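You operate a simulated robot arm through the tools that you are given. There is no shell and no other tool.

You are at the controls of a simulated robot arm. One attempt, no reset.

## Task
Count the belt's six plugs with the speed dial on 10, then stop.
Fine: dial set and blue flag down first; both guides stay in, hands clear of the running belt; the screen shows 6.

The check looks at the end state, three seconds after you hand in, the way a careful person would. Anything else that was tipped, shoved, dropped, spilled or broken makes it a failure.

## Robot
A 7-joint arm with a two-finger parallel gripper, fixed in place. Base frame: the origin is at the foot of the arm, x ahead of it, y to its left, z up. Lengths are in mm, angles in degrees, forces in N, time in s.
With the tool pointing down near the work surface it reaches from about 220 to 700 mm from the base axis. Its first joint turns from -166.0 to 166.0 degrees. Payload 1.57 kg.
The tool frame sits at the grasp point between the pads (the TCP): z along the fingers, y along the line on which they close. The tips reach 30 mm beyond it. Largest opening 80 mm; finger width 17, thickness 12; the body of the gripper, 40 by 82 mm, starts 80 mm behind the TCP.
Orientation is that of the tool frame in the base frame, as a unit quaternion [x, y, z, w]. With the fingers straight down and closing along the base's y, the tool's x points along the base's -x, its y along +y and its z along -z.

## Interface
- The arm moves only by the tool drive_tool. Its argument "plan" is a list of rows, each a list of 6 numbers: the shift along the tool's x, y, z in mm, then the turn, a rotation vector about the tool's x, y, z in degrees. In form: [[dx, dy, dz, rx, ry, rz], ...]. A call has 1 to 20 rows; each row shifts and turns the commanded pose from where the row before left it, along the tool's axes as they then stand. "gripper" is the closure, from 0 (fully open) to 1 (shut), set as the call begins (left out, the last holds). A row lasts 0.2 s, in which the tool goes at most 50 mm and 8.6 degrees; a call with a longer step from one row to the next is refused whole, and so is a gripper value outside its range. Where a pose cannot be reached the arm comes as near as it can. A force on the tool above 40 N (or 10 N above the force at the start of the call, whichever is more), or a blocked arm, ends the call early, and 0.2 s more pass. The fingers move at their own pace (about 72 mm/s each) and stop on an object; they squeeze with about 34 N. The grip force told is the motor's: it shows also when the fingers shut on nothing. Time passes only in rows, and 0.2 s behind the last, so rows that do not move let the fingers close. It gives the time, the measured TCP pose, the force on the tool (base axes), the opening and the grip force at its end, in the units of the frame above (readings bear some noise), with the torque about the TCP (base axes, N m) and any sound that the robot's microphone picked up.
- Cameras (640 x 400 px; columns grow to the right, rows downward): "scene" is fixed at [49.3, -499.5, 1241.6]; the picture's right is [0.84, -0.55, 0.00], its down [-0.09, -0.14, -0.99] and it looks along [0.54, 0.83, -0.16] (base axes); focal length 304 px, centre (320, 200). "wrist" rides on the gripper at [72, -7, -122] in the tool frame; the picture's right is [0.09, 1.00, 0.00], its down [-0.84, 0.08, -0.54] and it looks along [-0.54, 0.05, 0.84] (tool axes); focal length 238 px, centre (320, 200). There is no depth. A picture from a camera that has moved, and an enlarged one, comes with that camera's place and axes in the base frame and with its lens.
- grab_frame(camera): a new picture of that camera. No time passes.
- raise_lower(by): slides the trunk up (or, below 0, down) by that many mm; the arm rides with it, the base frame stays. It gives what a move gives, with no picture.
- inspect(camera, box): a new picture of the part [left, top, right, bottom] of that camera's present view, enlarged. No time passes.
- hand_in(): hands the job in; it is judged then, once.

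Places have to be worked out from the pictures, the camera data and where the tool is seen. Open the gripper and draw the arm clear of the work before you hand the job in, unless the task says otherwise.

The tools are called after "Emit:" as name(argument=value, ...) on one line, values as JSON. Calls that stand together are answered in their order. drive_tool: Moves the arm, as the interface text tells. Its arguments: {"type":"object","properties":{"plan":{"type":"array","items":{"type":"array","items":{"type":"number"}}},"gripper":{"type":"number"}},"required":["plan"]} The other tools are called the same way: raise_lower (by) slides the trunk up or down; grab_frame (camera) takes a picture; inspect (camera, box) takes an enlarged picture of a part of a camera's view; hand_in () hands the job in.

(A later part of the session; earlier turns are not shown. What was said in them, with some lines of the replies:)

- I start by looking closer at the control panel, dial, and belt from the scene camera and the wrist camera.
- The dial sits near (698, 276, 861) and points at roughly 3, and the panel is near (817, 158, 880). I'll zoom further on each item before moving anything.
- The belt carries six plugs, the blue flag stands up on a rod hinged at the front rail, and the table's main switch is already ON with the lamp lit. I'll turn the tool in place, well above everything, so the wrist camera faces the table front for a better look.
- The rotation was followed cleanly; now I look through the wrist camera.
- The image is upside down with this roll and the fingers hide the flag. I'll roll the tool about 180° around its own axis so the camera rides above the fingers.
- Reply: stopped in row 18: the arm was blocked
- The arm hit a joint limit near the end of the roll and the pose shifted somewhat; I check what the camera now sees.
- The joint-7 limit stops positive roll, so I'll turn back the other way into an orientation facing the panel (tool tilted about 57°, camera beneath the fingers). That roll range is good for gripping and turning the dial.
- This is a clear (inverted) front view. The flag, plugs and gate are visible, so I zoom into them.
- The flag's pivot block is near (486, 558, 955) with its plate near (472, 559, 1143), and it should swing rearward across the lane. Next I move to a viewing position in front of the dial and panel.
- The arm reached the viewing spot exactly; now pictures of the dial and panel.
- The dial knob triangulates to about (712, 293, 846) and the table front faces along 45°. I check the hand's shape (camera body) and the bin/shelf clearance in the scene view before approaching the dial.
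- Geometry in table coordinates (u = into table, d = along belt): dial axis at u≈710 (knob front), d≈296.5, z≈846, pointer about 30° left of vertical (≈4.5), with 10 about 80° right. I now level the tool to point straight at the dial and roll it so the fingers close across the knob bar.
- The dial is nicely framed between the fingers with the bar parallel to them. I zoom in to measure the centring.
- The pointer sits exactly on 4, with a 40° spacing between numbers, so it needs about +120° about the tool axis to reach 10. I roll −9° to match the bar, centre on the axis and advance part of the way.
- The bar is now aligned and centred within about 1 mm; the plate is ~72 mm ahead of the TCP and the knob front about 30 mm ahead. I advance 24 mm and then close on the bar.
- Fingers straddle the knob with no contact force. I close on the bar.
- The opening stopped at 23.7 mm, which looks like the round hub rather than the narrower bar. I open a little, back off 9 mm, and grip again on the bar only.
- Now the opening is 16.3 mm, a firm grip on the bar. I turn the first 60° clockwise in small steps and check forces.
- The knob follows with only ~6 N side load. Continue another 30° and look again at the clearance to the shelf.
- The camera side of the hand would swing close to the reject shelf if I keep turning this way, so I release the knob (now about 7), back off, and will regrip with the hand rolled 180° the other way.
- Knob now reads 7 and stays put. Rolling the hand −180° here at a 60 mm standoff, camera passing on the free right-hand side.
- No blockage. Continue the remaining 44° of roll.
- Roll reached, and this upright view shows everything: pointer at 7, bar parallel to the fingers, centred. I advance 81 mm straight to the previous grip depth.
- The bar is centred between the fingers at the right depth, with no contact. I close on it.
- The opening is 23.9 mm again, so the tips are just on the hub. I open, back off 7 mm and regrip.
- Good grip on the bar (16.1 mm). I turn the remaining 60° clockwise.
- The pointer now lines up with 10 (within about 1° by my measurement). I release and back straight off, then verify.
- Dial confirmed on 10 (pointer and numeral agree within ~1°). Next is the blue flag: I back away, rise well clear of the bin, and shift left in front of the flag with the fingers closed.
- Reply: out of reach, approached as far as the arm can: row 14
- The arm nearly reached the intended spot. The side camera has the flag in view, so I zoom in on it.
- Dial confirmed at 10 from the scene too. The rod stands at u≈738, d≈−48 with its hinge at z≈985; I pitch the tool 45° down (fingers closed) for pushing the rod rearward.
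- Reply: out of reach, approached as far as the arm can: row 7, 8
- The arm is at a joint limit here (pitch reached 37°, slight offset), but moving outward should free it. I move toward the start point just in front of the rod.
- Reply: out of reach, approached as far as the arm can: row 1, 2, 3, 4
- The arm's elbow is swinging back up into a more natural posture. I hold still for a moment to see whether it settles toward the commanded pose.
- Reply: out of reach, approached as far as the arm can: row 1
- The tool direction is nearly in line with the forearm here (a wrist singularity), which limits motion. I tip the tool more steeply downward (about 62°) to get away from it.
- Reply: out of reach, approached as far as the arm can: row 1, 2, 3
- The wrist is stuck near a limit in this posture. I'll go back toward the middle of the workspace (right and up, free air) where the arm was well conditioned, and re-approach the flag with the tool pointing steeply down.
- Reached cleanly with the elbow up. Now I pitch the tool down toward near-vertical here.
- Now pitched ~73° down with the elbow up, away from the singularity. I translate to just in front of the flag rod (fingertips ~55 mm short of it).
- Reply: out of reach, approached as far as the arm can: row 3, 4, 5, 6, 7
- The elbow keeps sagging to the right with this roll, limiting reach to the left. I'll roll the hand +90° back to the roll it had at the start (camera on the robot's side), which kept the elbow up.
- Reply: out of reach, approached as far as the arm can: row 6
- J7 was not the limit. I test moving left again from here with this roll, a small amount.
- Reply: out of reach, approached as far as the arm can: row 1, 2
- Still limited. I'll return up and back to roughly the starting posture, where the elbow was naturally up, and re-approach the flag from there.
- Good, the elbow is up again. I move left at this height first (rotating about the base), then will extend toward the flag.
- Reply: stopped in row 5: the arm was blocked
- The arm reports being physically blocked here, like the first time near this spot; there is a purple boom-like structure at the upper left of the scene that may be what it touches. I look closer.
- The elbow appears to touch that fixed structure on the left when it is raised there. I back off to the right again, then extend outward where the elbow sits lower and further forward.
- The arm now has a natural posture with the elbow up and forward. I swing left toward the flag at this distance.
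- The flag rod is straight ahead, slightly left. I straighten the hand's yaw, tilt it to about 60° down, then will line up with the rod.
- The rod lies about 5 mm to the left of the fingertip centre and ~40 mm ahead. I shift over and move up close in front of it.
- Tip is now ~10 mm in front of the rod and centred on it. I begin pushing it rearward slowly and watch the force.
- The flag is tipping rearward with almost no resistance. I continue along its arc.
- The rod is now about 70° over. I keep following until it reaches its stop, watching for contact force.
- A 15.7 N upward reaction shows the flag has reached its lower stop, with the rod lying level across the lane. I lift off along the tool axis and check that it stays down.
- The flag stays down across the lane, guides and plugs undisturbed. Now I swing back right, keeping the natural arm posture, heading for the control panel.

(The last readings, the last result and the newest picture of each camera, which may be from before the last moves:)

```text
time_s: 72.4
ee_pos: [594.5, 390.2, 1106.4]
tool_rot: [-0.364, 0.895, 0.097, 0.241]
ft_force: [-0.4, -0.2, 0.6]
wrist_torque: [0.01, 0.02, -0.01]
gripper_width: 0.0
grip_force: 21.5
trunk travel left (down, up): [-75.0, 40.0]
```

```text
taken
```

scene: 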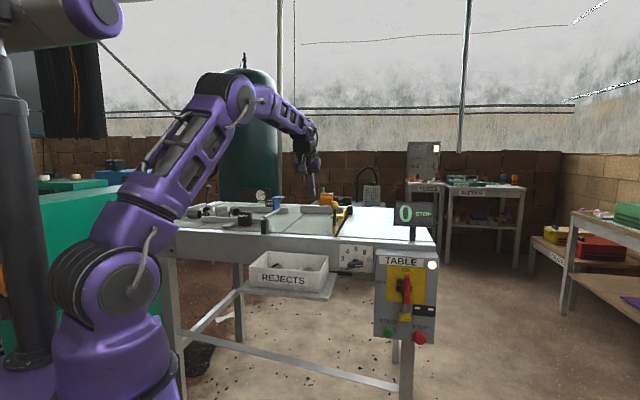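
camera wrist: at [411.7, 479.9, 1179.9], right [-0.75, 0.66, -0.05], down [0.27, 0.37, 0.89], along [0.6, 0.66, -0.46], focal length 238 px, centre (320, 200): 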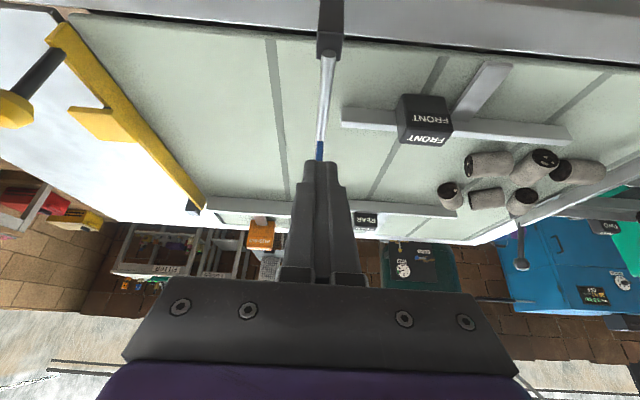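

Emit:
drive_tool(plan=[[31.3, -26.4, 4.4, 0, 0, 0], [31.3, -26.4, 4.4, 0, 0, 0], [31.3, -26.4, 4.4, 0, 0, 0], [31.3, -26.4, 4.4, 0, 0, 0], [31.3, -26.4, 4.4, 0, 0, 0], [31.3, -26.4, 4.4, 0, 0, 0], [31.3, -26.4, 4.4, 0, 0, 0], [31.3, -26.4, 4.4, 0, 0, 0], [0, 0, 0, 2.76, -5.71, 2.56], [0, 0, 0, 2.76, -5.71, 2.56], [0, 0, 0, 2.76, -5.71, 2.56], [0, 0, 0, 2.76, -5.71, 2.56], [0, 0, 0, 2.76, -5.71, 2.56], [0, 0, 0, 2.76, -5.71, 2.56], [0, 0, 0, 0, 0, 0]])

Emit:
grab_frame(camera="scene")

Emit:
grab_frame(camera="wrist")

```text
time_s: 75.6
ee_pos: [599.2, 99.2, 954.7]
tool_rot: [-0.16, 0.829, 0.103, 0.526]
ft_force: [0.4, 0.0, 0.2]
wrist_torque: [0.01, 0.01, 0.0]
gripper_width: 0.1
grip_force: 20.8
trunk travel left (down, up): [-75.0, 40.0]
```

```text
taken
```

scene: 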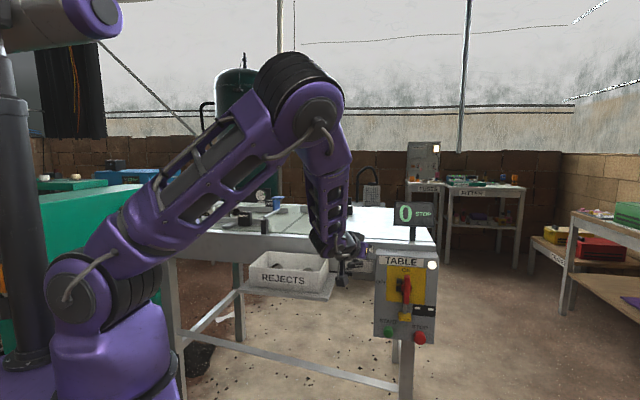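

```text
taken
camera wrist: at [471.3, 39.1, 940.4], right [-0.41, 0.91, -0.08], down [-0.15, 0.02, 0.99], along [0.9, 0.42, 0.13], focal length 238 px, centre (320, 200)
```

wrist: 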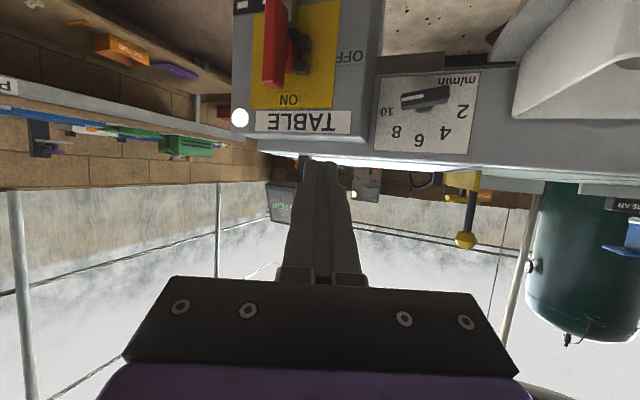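

The hand now faces the panel from the front-left. I lower the trunk fully so the low START and STOP buttons come within easy reach.

Emit:
raise_lower(by=-70)

Emit:
grab_frame(camera="scene")

Emit:
grab_frame(camera="wrist")

```text
time_s: 76.6
ee_pos: [599.2, 101.0, 885.5]
tool_rot: [-0.161, 0.828, 0.103, 0.527]
ft_force: [0.8, -0.7, 0.0]
wrist_torque: [-0.01, -0.01, 0.0]
gripper_width: 0.1
grip_force: 21.7
trunk travel left (down, up): [-5.0, 110.0]
```

```text
taken
```

scene: 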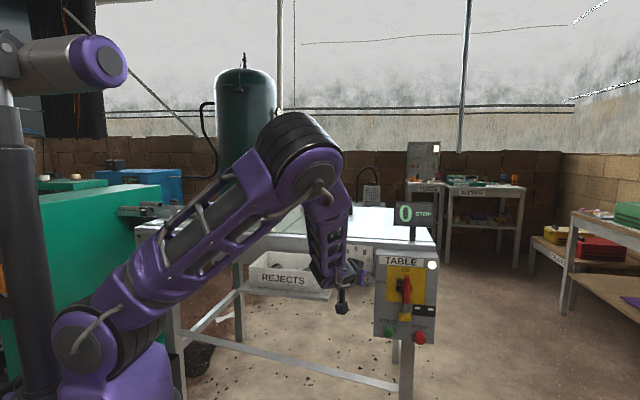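

```text
taken
camera wrist: at [471.4, 38.9, 870.6], right [-0.41, 0.91, -0.08], down [-0.15, 0.02, 0.99], along [0.9, 0.42, 0.13], focal length 238 px, centre (320, 200)
```

wrist: 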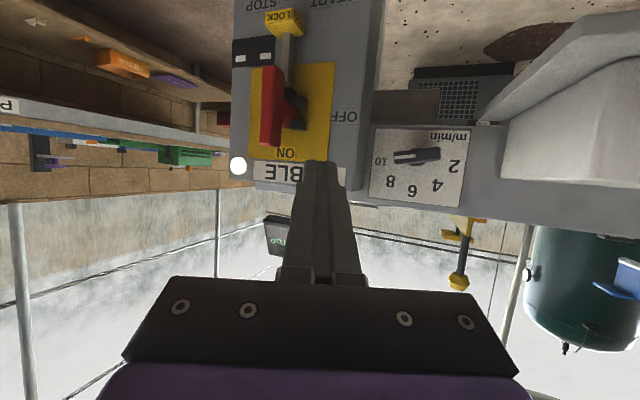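

Emit:
drive_tool(plan=[[30.5, -0.3, 22.7, 0, 0, 0], [30.5, -0.3, 22.7, 0, 0, 0], [30.5, -0.3, 22.7, 0, 0, 0], [30.5, -0.3, 22.7, 0, 0, 0], [30.5, -0.3, 22.7, 0, 0, 0], [0, 0, 0, 0, 0, 0]])

Emit:
grab_frame(camera="scene")

Emit:
grab_frame(camera="wrist")

```text
time_s: 78.0
ee_pos: [637.2, 113.8, 697.1]
tool_rot: [-0.162, 0.828, 0.103, 0.526]
ft_force: [-0.3, -0.1, -0.3]
wrist_torque: [-0.01, 0.01, -0.03]
gripper_width: 0.0
grip_force: 20.8
trunk travel left (down, up): [-5.0, 110.0]
```

```text
taken
```

scene: 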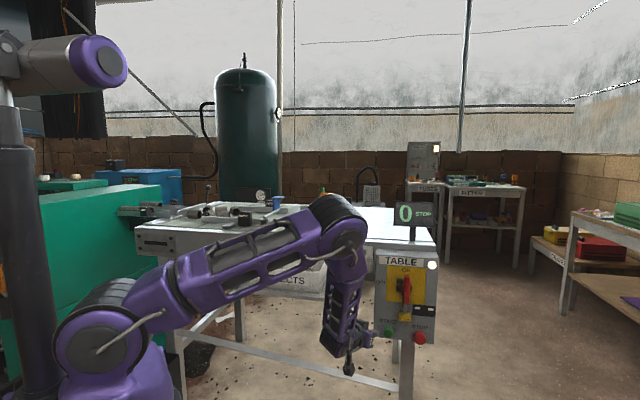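

```text
taken
camera wrist: at [508.1, 53.2, 682.4], right [-0.41, 0.91, -0.08], down [-0.15, 0.02, 0.99], along [0.9, 0.42, 0.13], focal length 238 px, centre (320, 200)
```

wrist: 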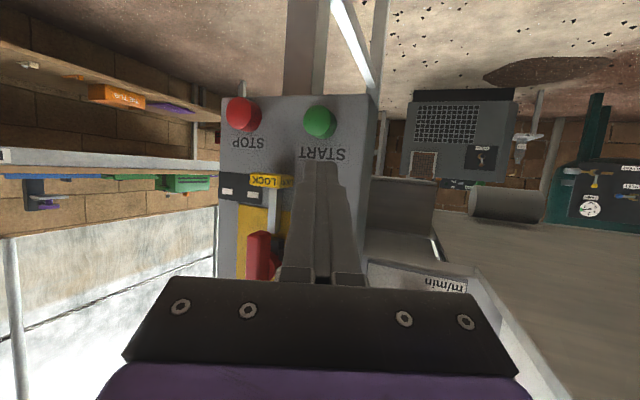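

START and STOP are both in clear view. I zoom in for accurate positions.

Emit:
inspect(camera="wrist", box=[210, 80, 390, 200])

Emit:
inspect(camera="scene", box=[320, 240, 450, 380])

```text
3.33 times, centred on (300, 140) of wrist
camera zoom: at [508.1, 53.2, 682.4], right [-0.41, 0.91, -0.08], down [-0.15, 0.02, 0.99], along [0.9, 0.42, 0.13], focal length 794 px, centre (387, 400)
```

zoom: 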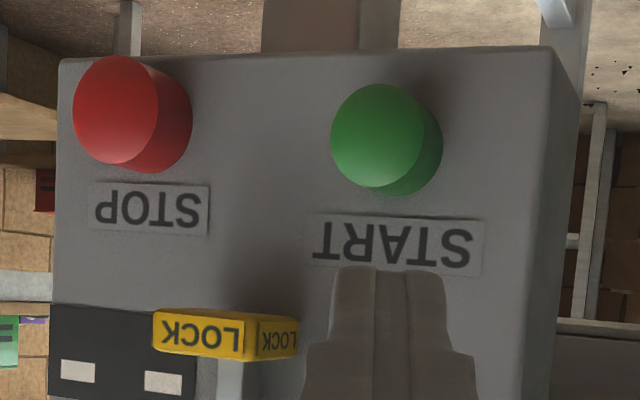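

```text
2.86 times, centred on (385, 310) of scene
camera zoom: at [49.3, -499.5, 1241.6], right [0.84, -0.55, 0.0], down [-0.09, -0.14, -0.99], along [0.54, 0.83, -0.16], focal length 868 px, centre (134, -114)
```

zoom: 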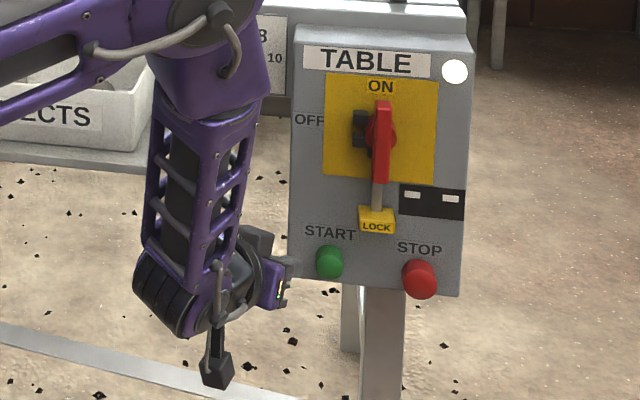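

START's front is near u≈650, d≈424, z≈632, and STOP about 104 mm to its right. I move the closed fingertips to ~40 mm in front of START and re-measure from there.

Emit:
drive_tool(plan=[[7, -8.1, 28.6, 0, 0, 0], [7, -8.1, 28.6, 0, 0, 0], [7, -8.1, 28.6, 0, 0, 0], [0, 0, 0, 0, 0, 0]])

Emit:
inspect(camera="wrist", box=[180, 40, 420, 200])

Emit:
inspect(camera="scene", box=[320, 240, 450, 380])

```text
time_s: 79.0
ee_pos: [708.0, 115.7, 642.9]
tool_rot: [-0.16, 0.829, 0.102, 0.526]
ft_force: [0.5, 0.1, 0.2]
wrist_torque: [-0.03, -0.04, -0.02]
gripper_width: 0.1
grip_force: 20.8
trunk travel left (down, up): [-5.0, 110.0]
```

```text
2.50 times, centred on (300, 120) of wrist
camera zoom: at [579.8, 55.6, 628.8], right [-0.41, 0.91, -0.08], down [-0.15, 0.02, 0.99], along [0.9, 0.42, 0.13], focal length 596 px, centre (370, 400)
```

zoom: 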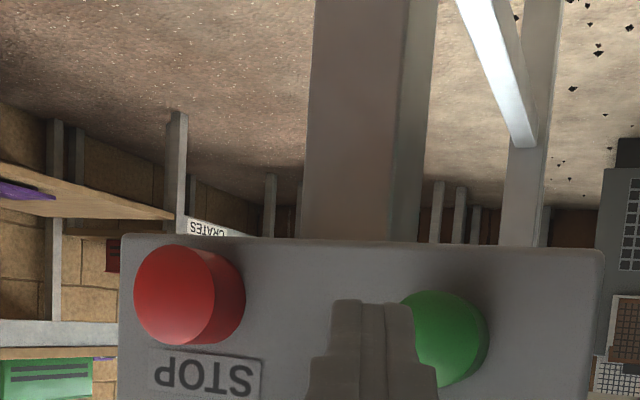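

```text
2.86 times, centred on (385, 310) of scene
camera zoom: at [49.3, -499.5, 1241.6], right [0.84, -0.55, 0.0], down [-0.09, -0.14, -0.99], along [0.54, 0.83, -0.16], focal length 868 px, centre (134, -114)
```

zoom: 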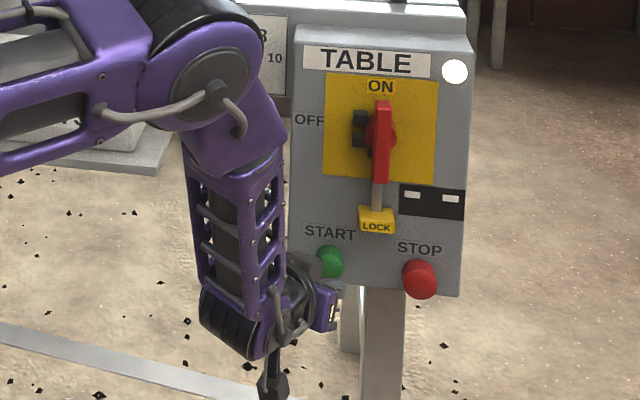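

Stereo from the two wrist views puts START's face at (u 636, d 420, z 633) and STOP's at (u 636, d 521, z 626). Before starting the belt, I dry-run the move to the STOP standoff to make sure it is reachable.

Emit:
drive_tool(plan=[[-0.93, -32.3, 10.7, 0, 0, 0], [-0.93, -32.3, 10.7, 0, 0, 0], [-0.93, -32.3, 10.7, 0, 0, 0], [0, 0, 0, 0, 0, 0]])

Emit:
grab_frame(camera="scene")

Emit:
inspect(camera="wrist", box=[200, 60, 480, 240])

```text
time_s: 80.0
ee_pos: [773.3, 37.3, 631.9]
tool_rot: [-0.161, 0.829, 0.103, 0.526]
ft_force: [-0.2, 0.1, 0.7]
wrist_torque: [0.0, 0.0, 0.01]
gripper_width: 0.0
grip_force: 21.2
trunk travel left (down, up): [-5.0, 110.0]
```

```text
taken
```

scene: 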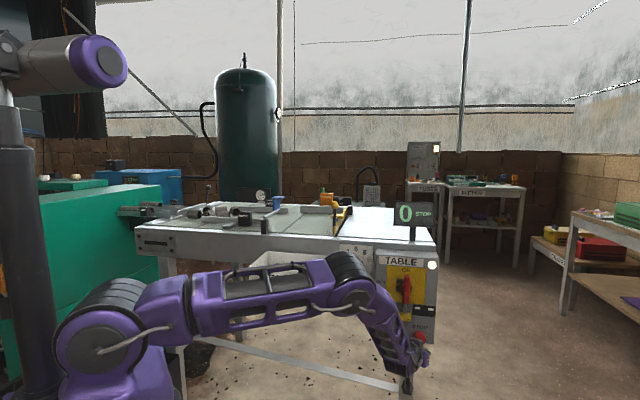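

```text
2.22 times, centred on (340, 150) of wrist
camera zoom: at [645.9, -23.6, 618.0], right [-0.41, 0.91, -0.08], down [-0.15, 0.02, 0.99], along [0.9, 0.42, 0.13], focal length 530 px, centre (276, 311)
```

zoom: 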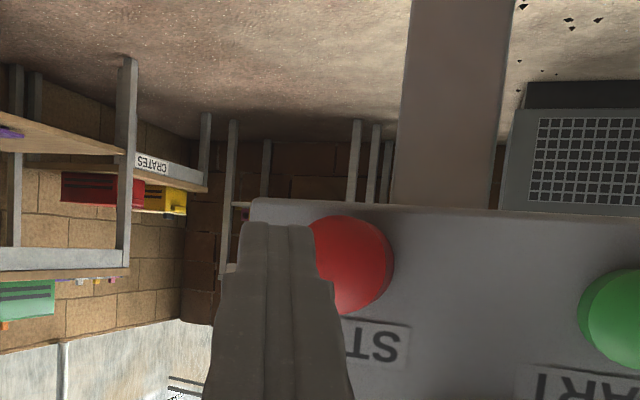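

STOP is comfortably reachable and the screen (0 STOP) stays visible. I go back to the START standoff.

Emit:
drive_tool(plan=[[0.93, 32.3, -10.7, 0, 0, 0], [0.93, 32.3, -10.7, 0, 0, 0], [0.93, 32.3, -10.7, 0, 0, 0], [0, 0, 0, 0, 0, 0]])

Emit:
inspect(camera="scene", box=[130, 180, 440, 260])

Emit:
inspect(camera="scene", box=[200, 175, 290, 240])

```text
time_s: 81.0
ee_pos: [708.4, 116.5, 642.3]
tool_rot: [-0.161, 0.828, 0.103, 0.527]
ft_force: [-0.2, 0.0, 0.3]
wrist_torque: [-0.03, 0.0, 0.0]
gripper_width: 0.2
grip_force: 21.6
trunk travel left (down, up): [-5.0, 110.0]
```

```text
2.06 times, centred on (285, 220) of scene
camera zoom: at [49.3, -499.5, 1241.6], right [0.84, -0.55, 0.0], down [-0.09, -0.14, -0.99], along [0.54, 0.83, -0.16], focal length 627 px, centre (392, 159)
```

zoom: 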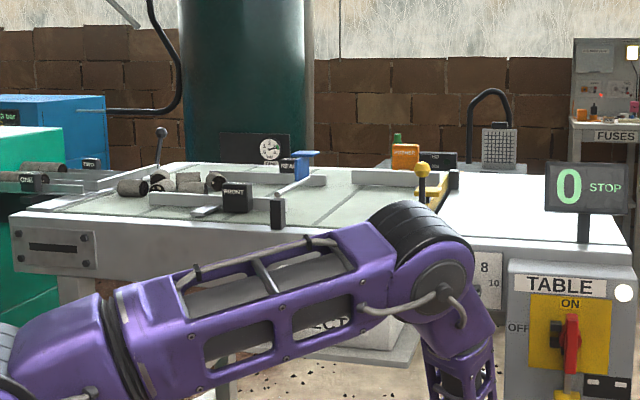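

```text
6.15 times, centred on (245, 208) of scene
camera zoom: at [49.3, -499.5, 1241.6], right [0.84, -0.55, 0.0], down [-0.09, -0.14, -0.99], along [0.54, 0.83, -0.16], focal length 1870 px, centre (782, 154)
```

zoom: 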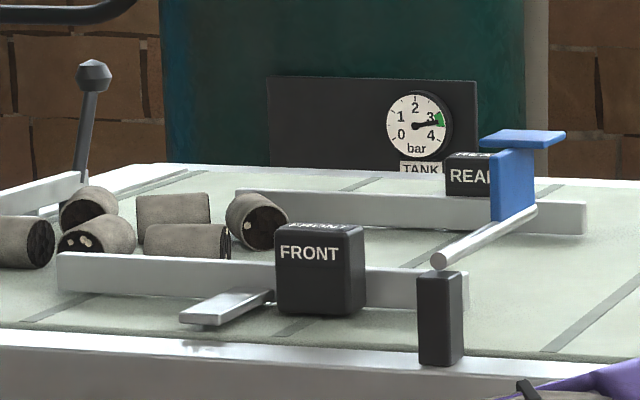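

Everything is ready: dial 10, flag down, guides in, hand off the belt, screen 0. I press START along its axis.

Emit:
drive_tool(plan=[[-5.4, 5.5, 11.7, 0, 0, 0], [-3.1, 3.1, 6.7, 0, 0, 0], [-2.3, 2.3, 5.0, 0, 0, 0]])

Emit:
inspect(camera="scene", box=[130, 180, 440, 260])

```text
time_s: 81.8
ee_pos: [728.4, 135.1, 642.1]
tool_rot: [-0.16, 0.829, 0.102, 0.526]
ft_force: [-10.3, -5.2, 3.5]
wrist_torque: [0.04, -0.04, 0.08]
gripper_width: 0.2
grip_force: 21.6
trunk travel left (down, up): [-5.0, 110.0]
heard: click
```

```text
2.06 times, centred on (285, 220) of scene
camera zoom: at [49.3, -499.5, 1241.6], right [0.84, -0.55, 0.0], down [-0.09, -0.14, -0.99], along [0.54, 0.83, -0.16], focal length 627 px, centre (392, 159)
```

zoom: 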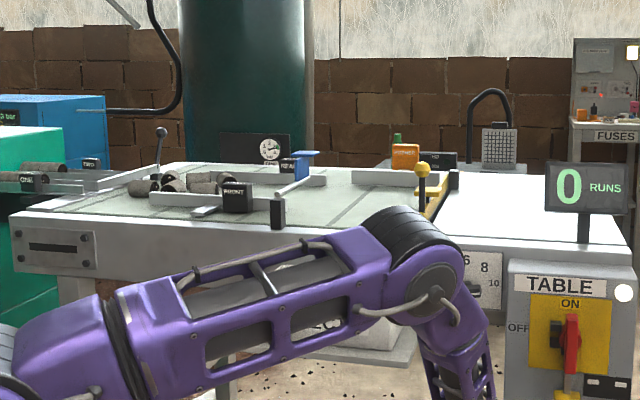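

Click heard and the screen shows RUNS. I move straight over to the STOP standoff.

Emit:
drive_tool(plan=[[11.7, -11.7, -25, 0, 0, 0], [-2.3, -31.3, 13.6, 0, 0, 0], [-2.3, -31.3, 13.6, 0, 0, 0], [-2.3, -31.3, 13.6, 0, 0, 0]])

Emit:
inspect(camera="scene", box=[130, 180, 440, 260])

```text
time_s: 82.8
ee_pos: [778.5, 42.3, 632.3]
tool_rot: [-0.162, 0.828, 0.104, 0.526]
ft_force: [0.1, -0.6, 0.2]
wrist_torque: [-0.03, -0.03, -0.03]
gripper_width: 0.0
grip_force: 21.5
trunk travel left (down, up): [-5.0, 110.0]
```

```text
2.06 times, centred on (285, 220) of scene
camera zoom: at [49.3, -499.5, 1241.6], right [0.84, -0.55, 0.0], down [-0.09, -0.14, -0.99], along [0.54, 0.83, -0.16], focal length 627 px, centre (392, 159)
```

zoom: 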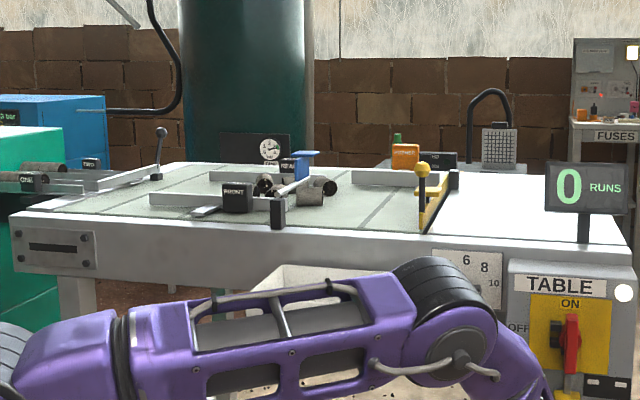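

The plugs are passing the flag; the counter still shows 0, so counting probably happens at the belt's end. I wait in small steps, watching.

Emit:
drive_tool(plan=[[0, 0, 0, 0, 0, 0]])

Emit:
inspect(camera="scene", box=[200, 180, 440, 260])

```text
time_s: 83.2
ee_pos: [778.9, 43.2, 632.5]
tool_rot: [-0.16, 0.829, 0.102, 0.526]
ft_force: [-0.1, -0.8, -1.3]
wrist_torque: [0.03, 0.0, 0.0]
gripper_width: 0.1
grip_force: 20.9
trunk travel left (down, up): [-5.0, 110.0]
```

```text
2.67 times, centred on (320, 220) of scene
camera zoom: at [49.3, -499.5, 1241.6], right [0.84, -0.55, 0.0], down [-0.09, -0.14, -0.99], along [0.54, 0.83, -0.16], focal length 810 px, centre (320, 147)
```

zoom: 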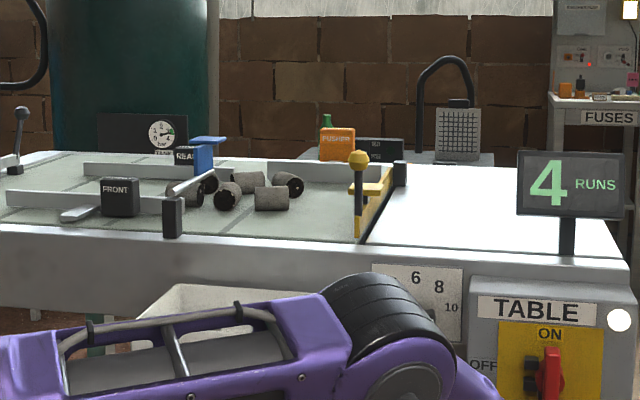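

Count is 4 with two plugs just at the flag. I close in on the STOP button to a few millimetres and check again.

Emit:
drive_tool(plan=[[-6.6, 6.6, 14.2, 0, 0, 0]])

Emit:
inspect(camera="scene", box=[200, 180, 440, 260])

```text
time_s: 83.6
ee_pos: [790.6, 53.9, 632.0]
tool_rot: [-0.161, 0.829, 0.102, 0.525]
ft_force: [0.1, -0.3, 0.1]
wrist_torque: [0.01, -0.03, 0.01]
gripper_width: 0.0
grip_force: 21.0
trunk travel left (down, up): [-5.0, 110.0]
```

```text
2.67 times, centred on (320, 220) of scene
camera zoom: at [49.3, -499.5, 1241.6], right [0.84, -0.55, 0.0], down [-0.09, -0.14, -0.99], along [0.54, 0.83, -0.16], focal length 810 px, centre (320, 147)
```

zoom: 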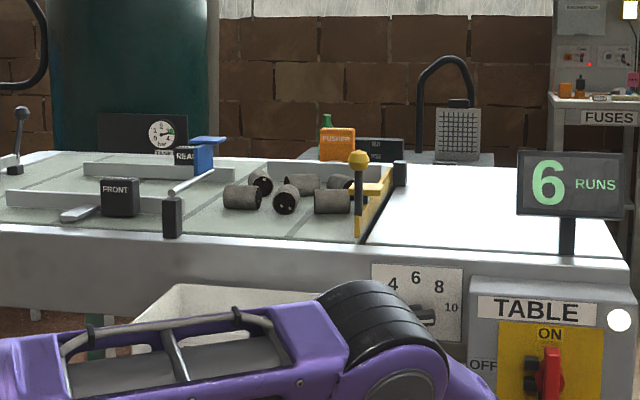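

The screen shows 6 RUNS with all six plugs past the flag. I press STOP now.

Emit:
drive_tool(plan=[[-4.3, 4.3, 9.2, 0, 0, 0], [-2.3, 2.3, 5.0, 0, 0, 0]])

Emit:
inspect(camera="scene", box=[200, 180, 440, 260])

```text
time_s: 84.2
ee_pos: [801.6, 64.2, 631.0]
tool_rot: [-0.161, 0.829, 0.101, 0.525]
ft_force: [-20.1, -10.1, 4.8]
wrist_torque: [0.01, 0.02, 0.16]
gripper_width: 0.0
grip_force: 21.4
trunk travel left (down, up): [-5.0, 110.0]
heard: click
```

```text
2.67 times, centred on (320, 220) of scene
camera zoom: at [49.3, -499.5, 1241.6], right [0.84, -0.55, 0.0], down [-0.09, -0.14, -0.99], along [0.54, 0.83, -0.16], focal length 810 px, centre (320, 147)
```

zoom: 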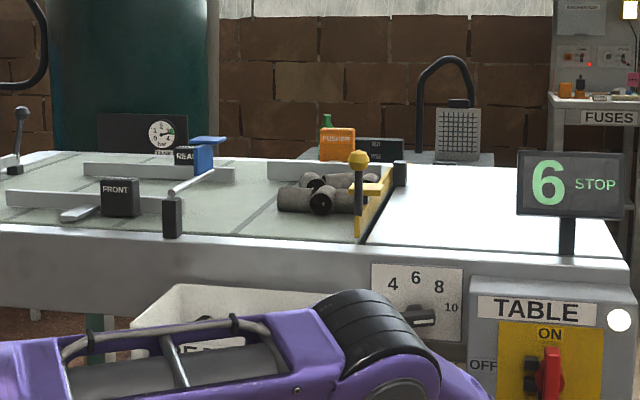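

Click, and the screen reads "6 STOP"; the plugs rest at the gate. I back straight off the button, then open the gripper and move well clear.

Emit:
drive_tool(plan=[[7.8, -7.8, -16.7, 0, 0, 0], [15.6, -15.6, -33.4, 0, 0, 0], [15.6, -15.6, -33.4, 0, 0, 0], [15.6, -15.6, -33.4, 0, 0, 0], [0, 0, 0, 0, 0, 0]])

Emit:
grab_frame(camera="scene")

Emit:
grab_frame(camera="wrist")

```text
time_s: 85.4
ee_pos: [705.1, -33.5, 631.7]
tool_rot: [-0.161, 0.828, 0.103, 0.526]
ft_force: [0.4, 0.0, -0.6]
wrist_torque: [-0.02, -0.03, -0.03]
gripper_width: 0.1
grip_force: 21.8
trunk travel left (down, up): [-5.0, 110.0]
```

```text
taken
```

scene: 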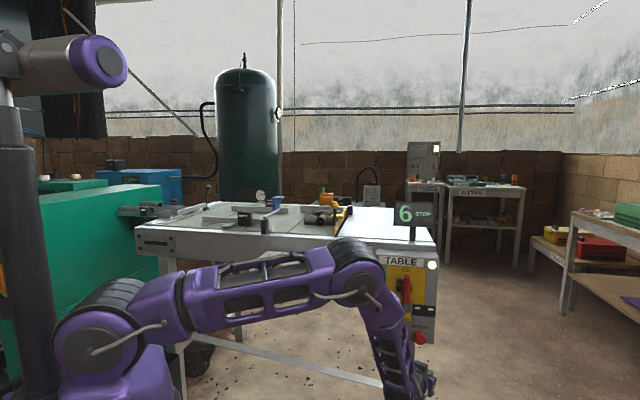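

```text
taken
camera wrist: at [576.2, -94.4, 617.2], right [-0.41, 0.91, -0.08], down [-0.15, 0.02, 0.99], along [0.9, 0.42, 0.13], focal length 238 px, centre (320, 200)
```

wrist: 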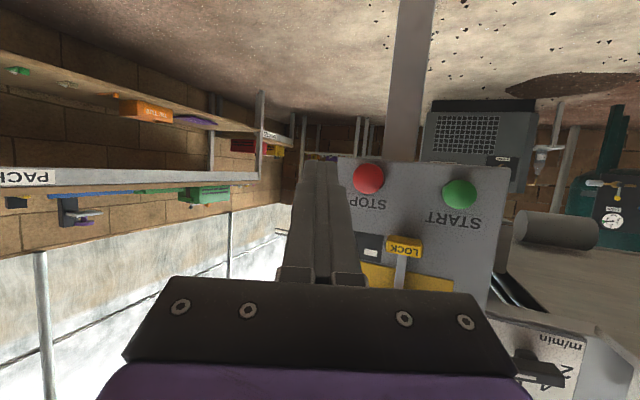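

Emit:
drive_tool(plan=[[-26.4, 7, -33.9, 0, 0, 0], [-26.4, 7, -33.9, 0, 0, 0], [-26.4, 7, -33.9, 0, 0, 0], [-26.4, 7, -33.9, 0, 0, 0], [-26.4, 7, -33.9, 0, 0, 0], [-26.4, 7, -33.9, 0, 0, 0], [-26.4, 7, -33.9, 0, 0, 0], [0, 0, 0, 0, 0, 0]], gripper=0)

Emit:
grab_frame(camera="scene")

Emit:
inspect(camera="scene", box=[130, 170, 450, 350])

```text
time_s: 87.2
ee_pos: [559.6, -38.9, 899.6]
tool_rot: [-0.161, 0.829, 0.103, 0.526]
ft_force: [0.1, -0.4, 0.2]
wrist_torque: [0.03, 0.0, 0.01]
gripper_width: 80.2
grip_force: 0.1
trunk travel left (down, up): [-5.0, 110.0]
```

```text
taken
```

scene: 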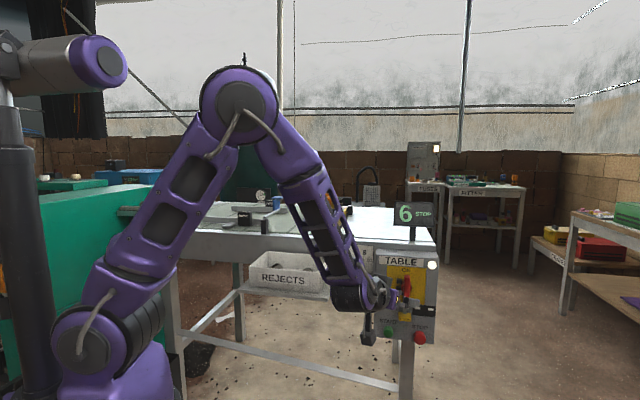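

```text
2.00 times, centred on (290, 260) of scene
camera zoom: at [49.3, -499.5, 1241.6], right [0.84, -0.55, 0.0], down [-0.09, -0.14, -0.99], along [0.54, 0.83, -0.16], focal length 608 px, centre (380, 80)
```

zoom: 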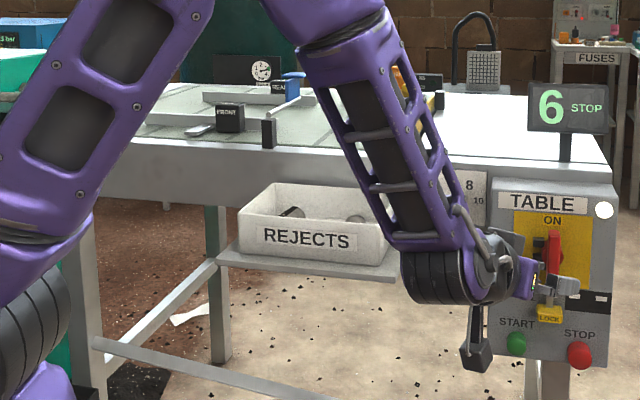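

Emit:
drive_tool(plan=[[-25.5, 9.5, -29.8, 0, 0, 0], [-25.5, 9.5, -29.8, 0, 0, 0], [-25.5, 9.5, -29.8, 0, 0, 0], [-25.5, 9.5, -29.8, 0, 0, 0], [-25.5, 9.5, -29.8, 0, 0, 0], [0, 0, 0, 0, 0, 0]])

Emit:
grab_frame(camera="scene")

Emit:
grab_frame(camera="wrist")

```text
time_s: 88.5
ee_pos: [474.3, -30.3, 993.3]
tool_rot: [-0.126, 0.866, 0.152, 0.459]
ft_force: [0.0, -0.1, -0.1]
wrist_torque: [-0.01, 0.01, -0.01]
gripper_width: 79.7
grip_force: 0.1
trunk travel left (down, up): [-5.0, 110.0]
stopped in row 6: the arm was blocked; the commanded pose is now the measured one
```

```text
taken
```

scene: 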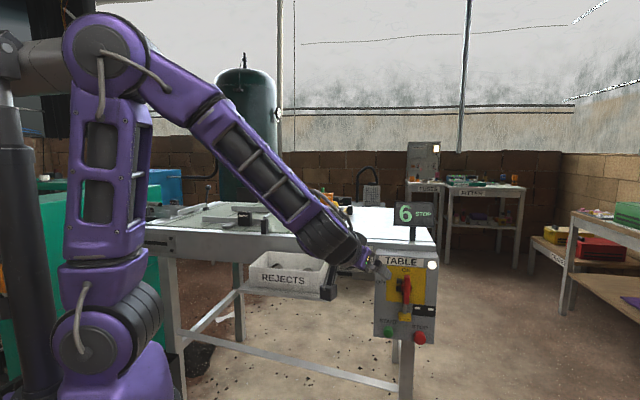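

```text
taken
camera wrist: at [343.2, -90.5, 997.4], right [-0.41, 0.91, 0.07], down [0.02, -0.07, 1.0], along [0.91, 0.41, 0.01], focal length 238 px, centre (320, 200)
```

wrist: 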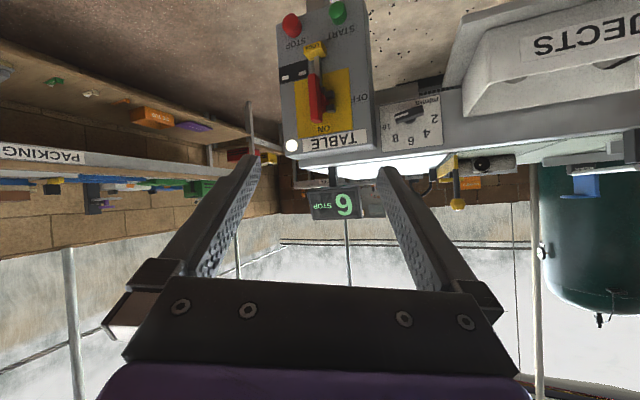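

The elbow brushed the robot's own mast structure as it rose, so I ease forward a little to leave it free, then verify the final state.

Emit:
drive_tool(plan=[[0, 0, 20, 0, 0, 0], [0, 0, 25, 0, 0, 0], [0, 0, 0, 0, 0, 0]])

Emit:
inspect(camera="scene", box=[170, 170, 450, 350])

Emit:
inspect(camera="wrist", box=[270, 0, 640, 230])

Emit:
grab_frame(camera="scene")

```text
time_s: 89.3
ee_pos: [506.6, -13.0, 969.5]
tool_rot: [-0.125, 0.866, 0.15, 0.46]
ft_force: [-0.2, 0.5, 0.9]
wrist_torque: [0.03, 0.01, -0.03]
gripper_width: 79.9
grip_force: 0.2
trunk travel left (down, up): [-5.0, 110.0]
```

```text
2.22 times, centred on (310, 260) of scene
camera zoom: at [49.3, -499.5, 1241.6], right [0.84, -0.55, 0.0], down [-0.09, -0.14, -0.99], along [0.54, 0.83, -0.16], focal length 675 px, centre (342, 67)
```

zoom: 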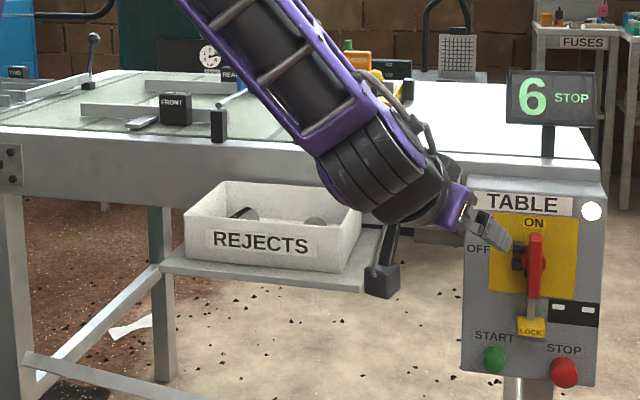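

```text
1.73 times, centred on (455, 115) of wrist
camera zoom: at [377.0, -73.2, 973.9], right [-0.41, 0.91, 0.07], down [0.02, -0.07, 1.0], along [0.91, 0.41, 0.01], focal length 412 px, centre (86, 347)
```

zoom: 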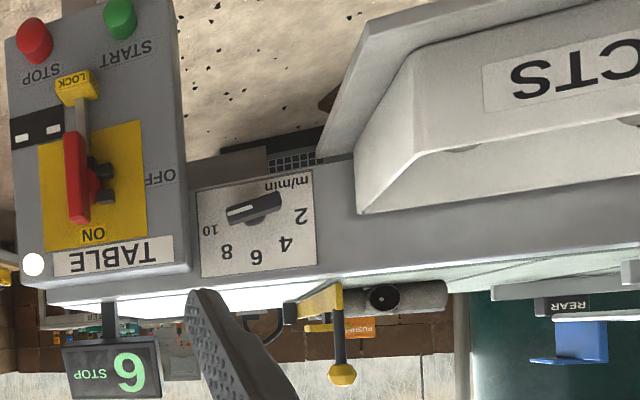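

```text
taken
```

scene: 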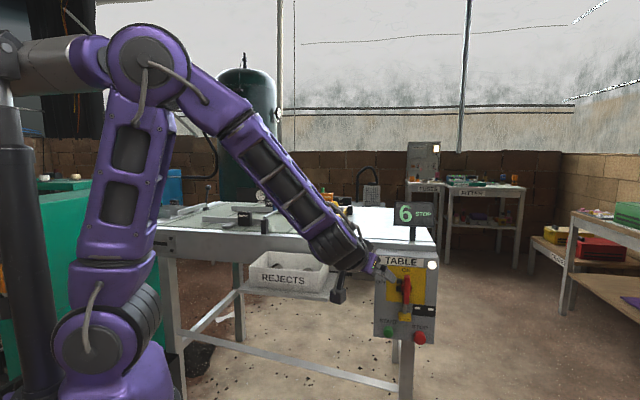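

The final state checks out: the screen reads "6 STOP", the dial points at 10, and the blue flag is down. Both guides are in, and the reject bin and its contents look unmoved. The plugs were last seen resting at the gate. The gripper is open and well clear of the work, so I hand in.

Emit:
hand_in()

```text
The job is handed in.
```

The job is handed in: the belt ran with the dial on 10, all six plugs were counted, and the belt is stopped. The screen reads "6 STOP".

- **Order:** I set the dial from 4 to 10 and lowered the blue flag before pressing START. The screen still showed 0 then.
- **Running belt:** the arm stayed at the control panel, clear of the belt, while it ran. I pressed STOP as soon as the count reached 6.
- **Plugs and guides:** the six plugs ended up resting against the yellow gate at the belt's end. Both guides stayed in.
- **Reject bin:** it stayed in place with its two plugs.
- **Arm contact:** the elbow was stopped three times on the left, once while finishing clear of the table. From the pictures I think it touched the robot's own mast. I saw no sign that anything else was touched or moved.

The gripper is open and the arm is drawn back from the table. The trunk is still about 70 mm lower than at the start, because I lowered it to reach the buttons.
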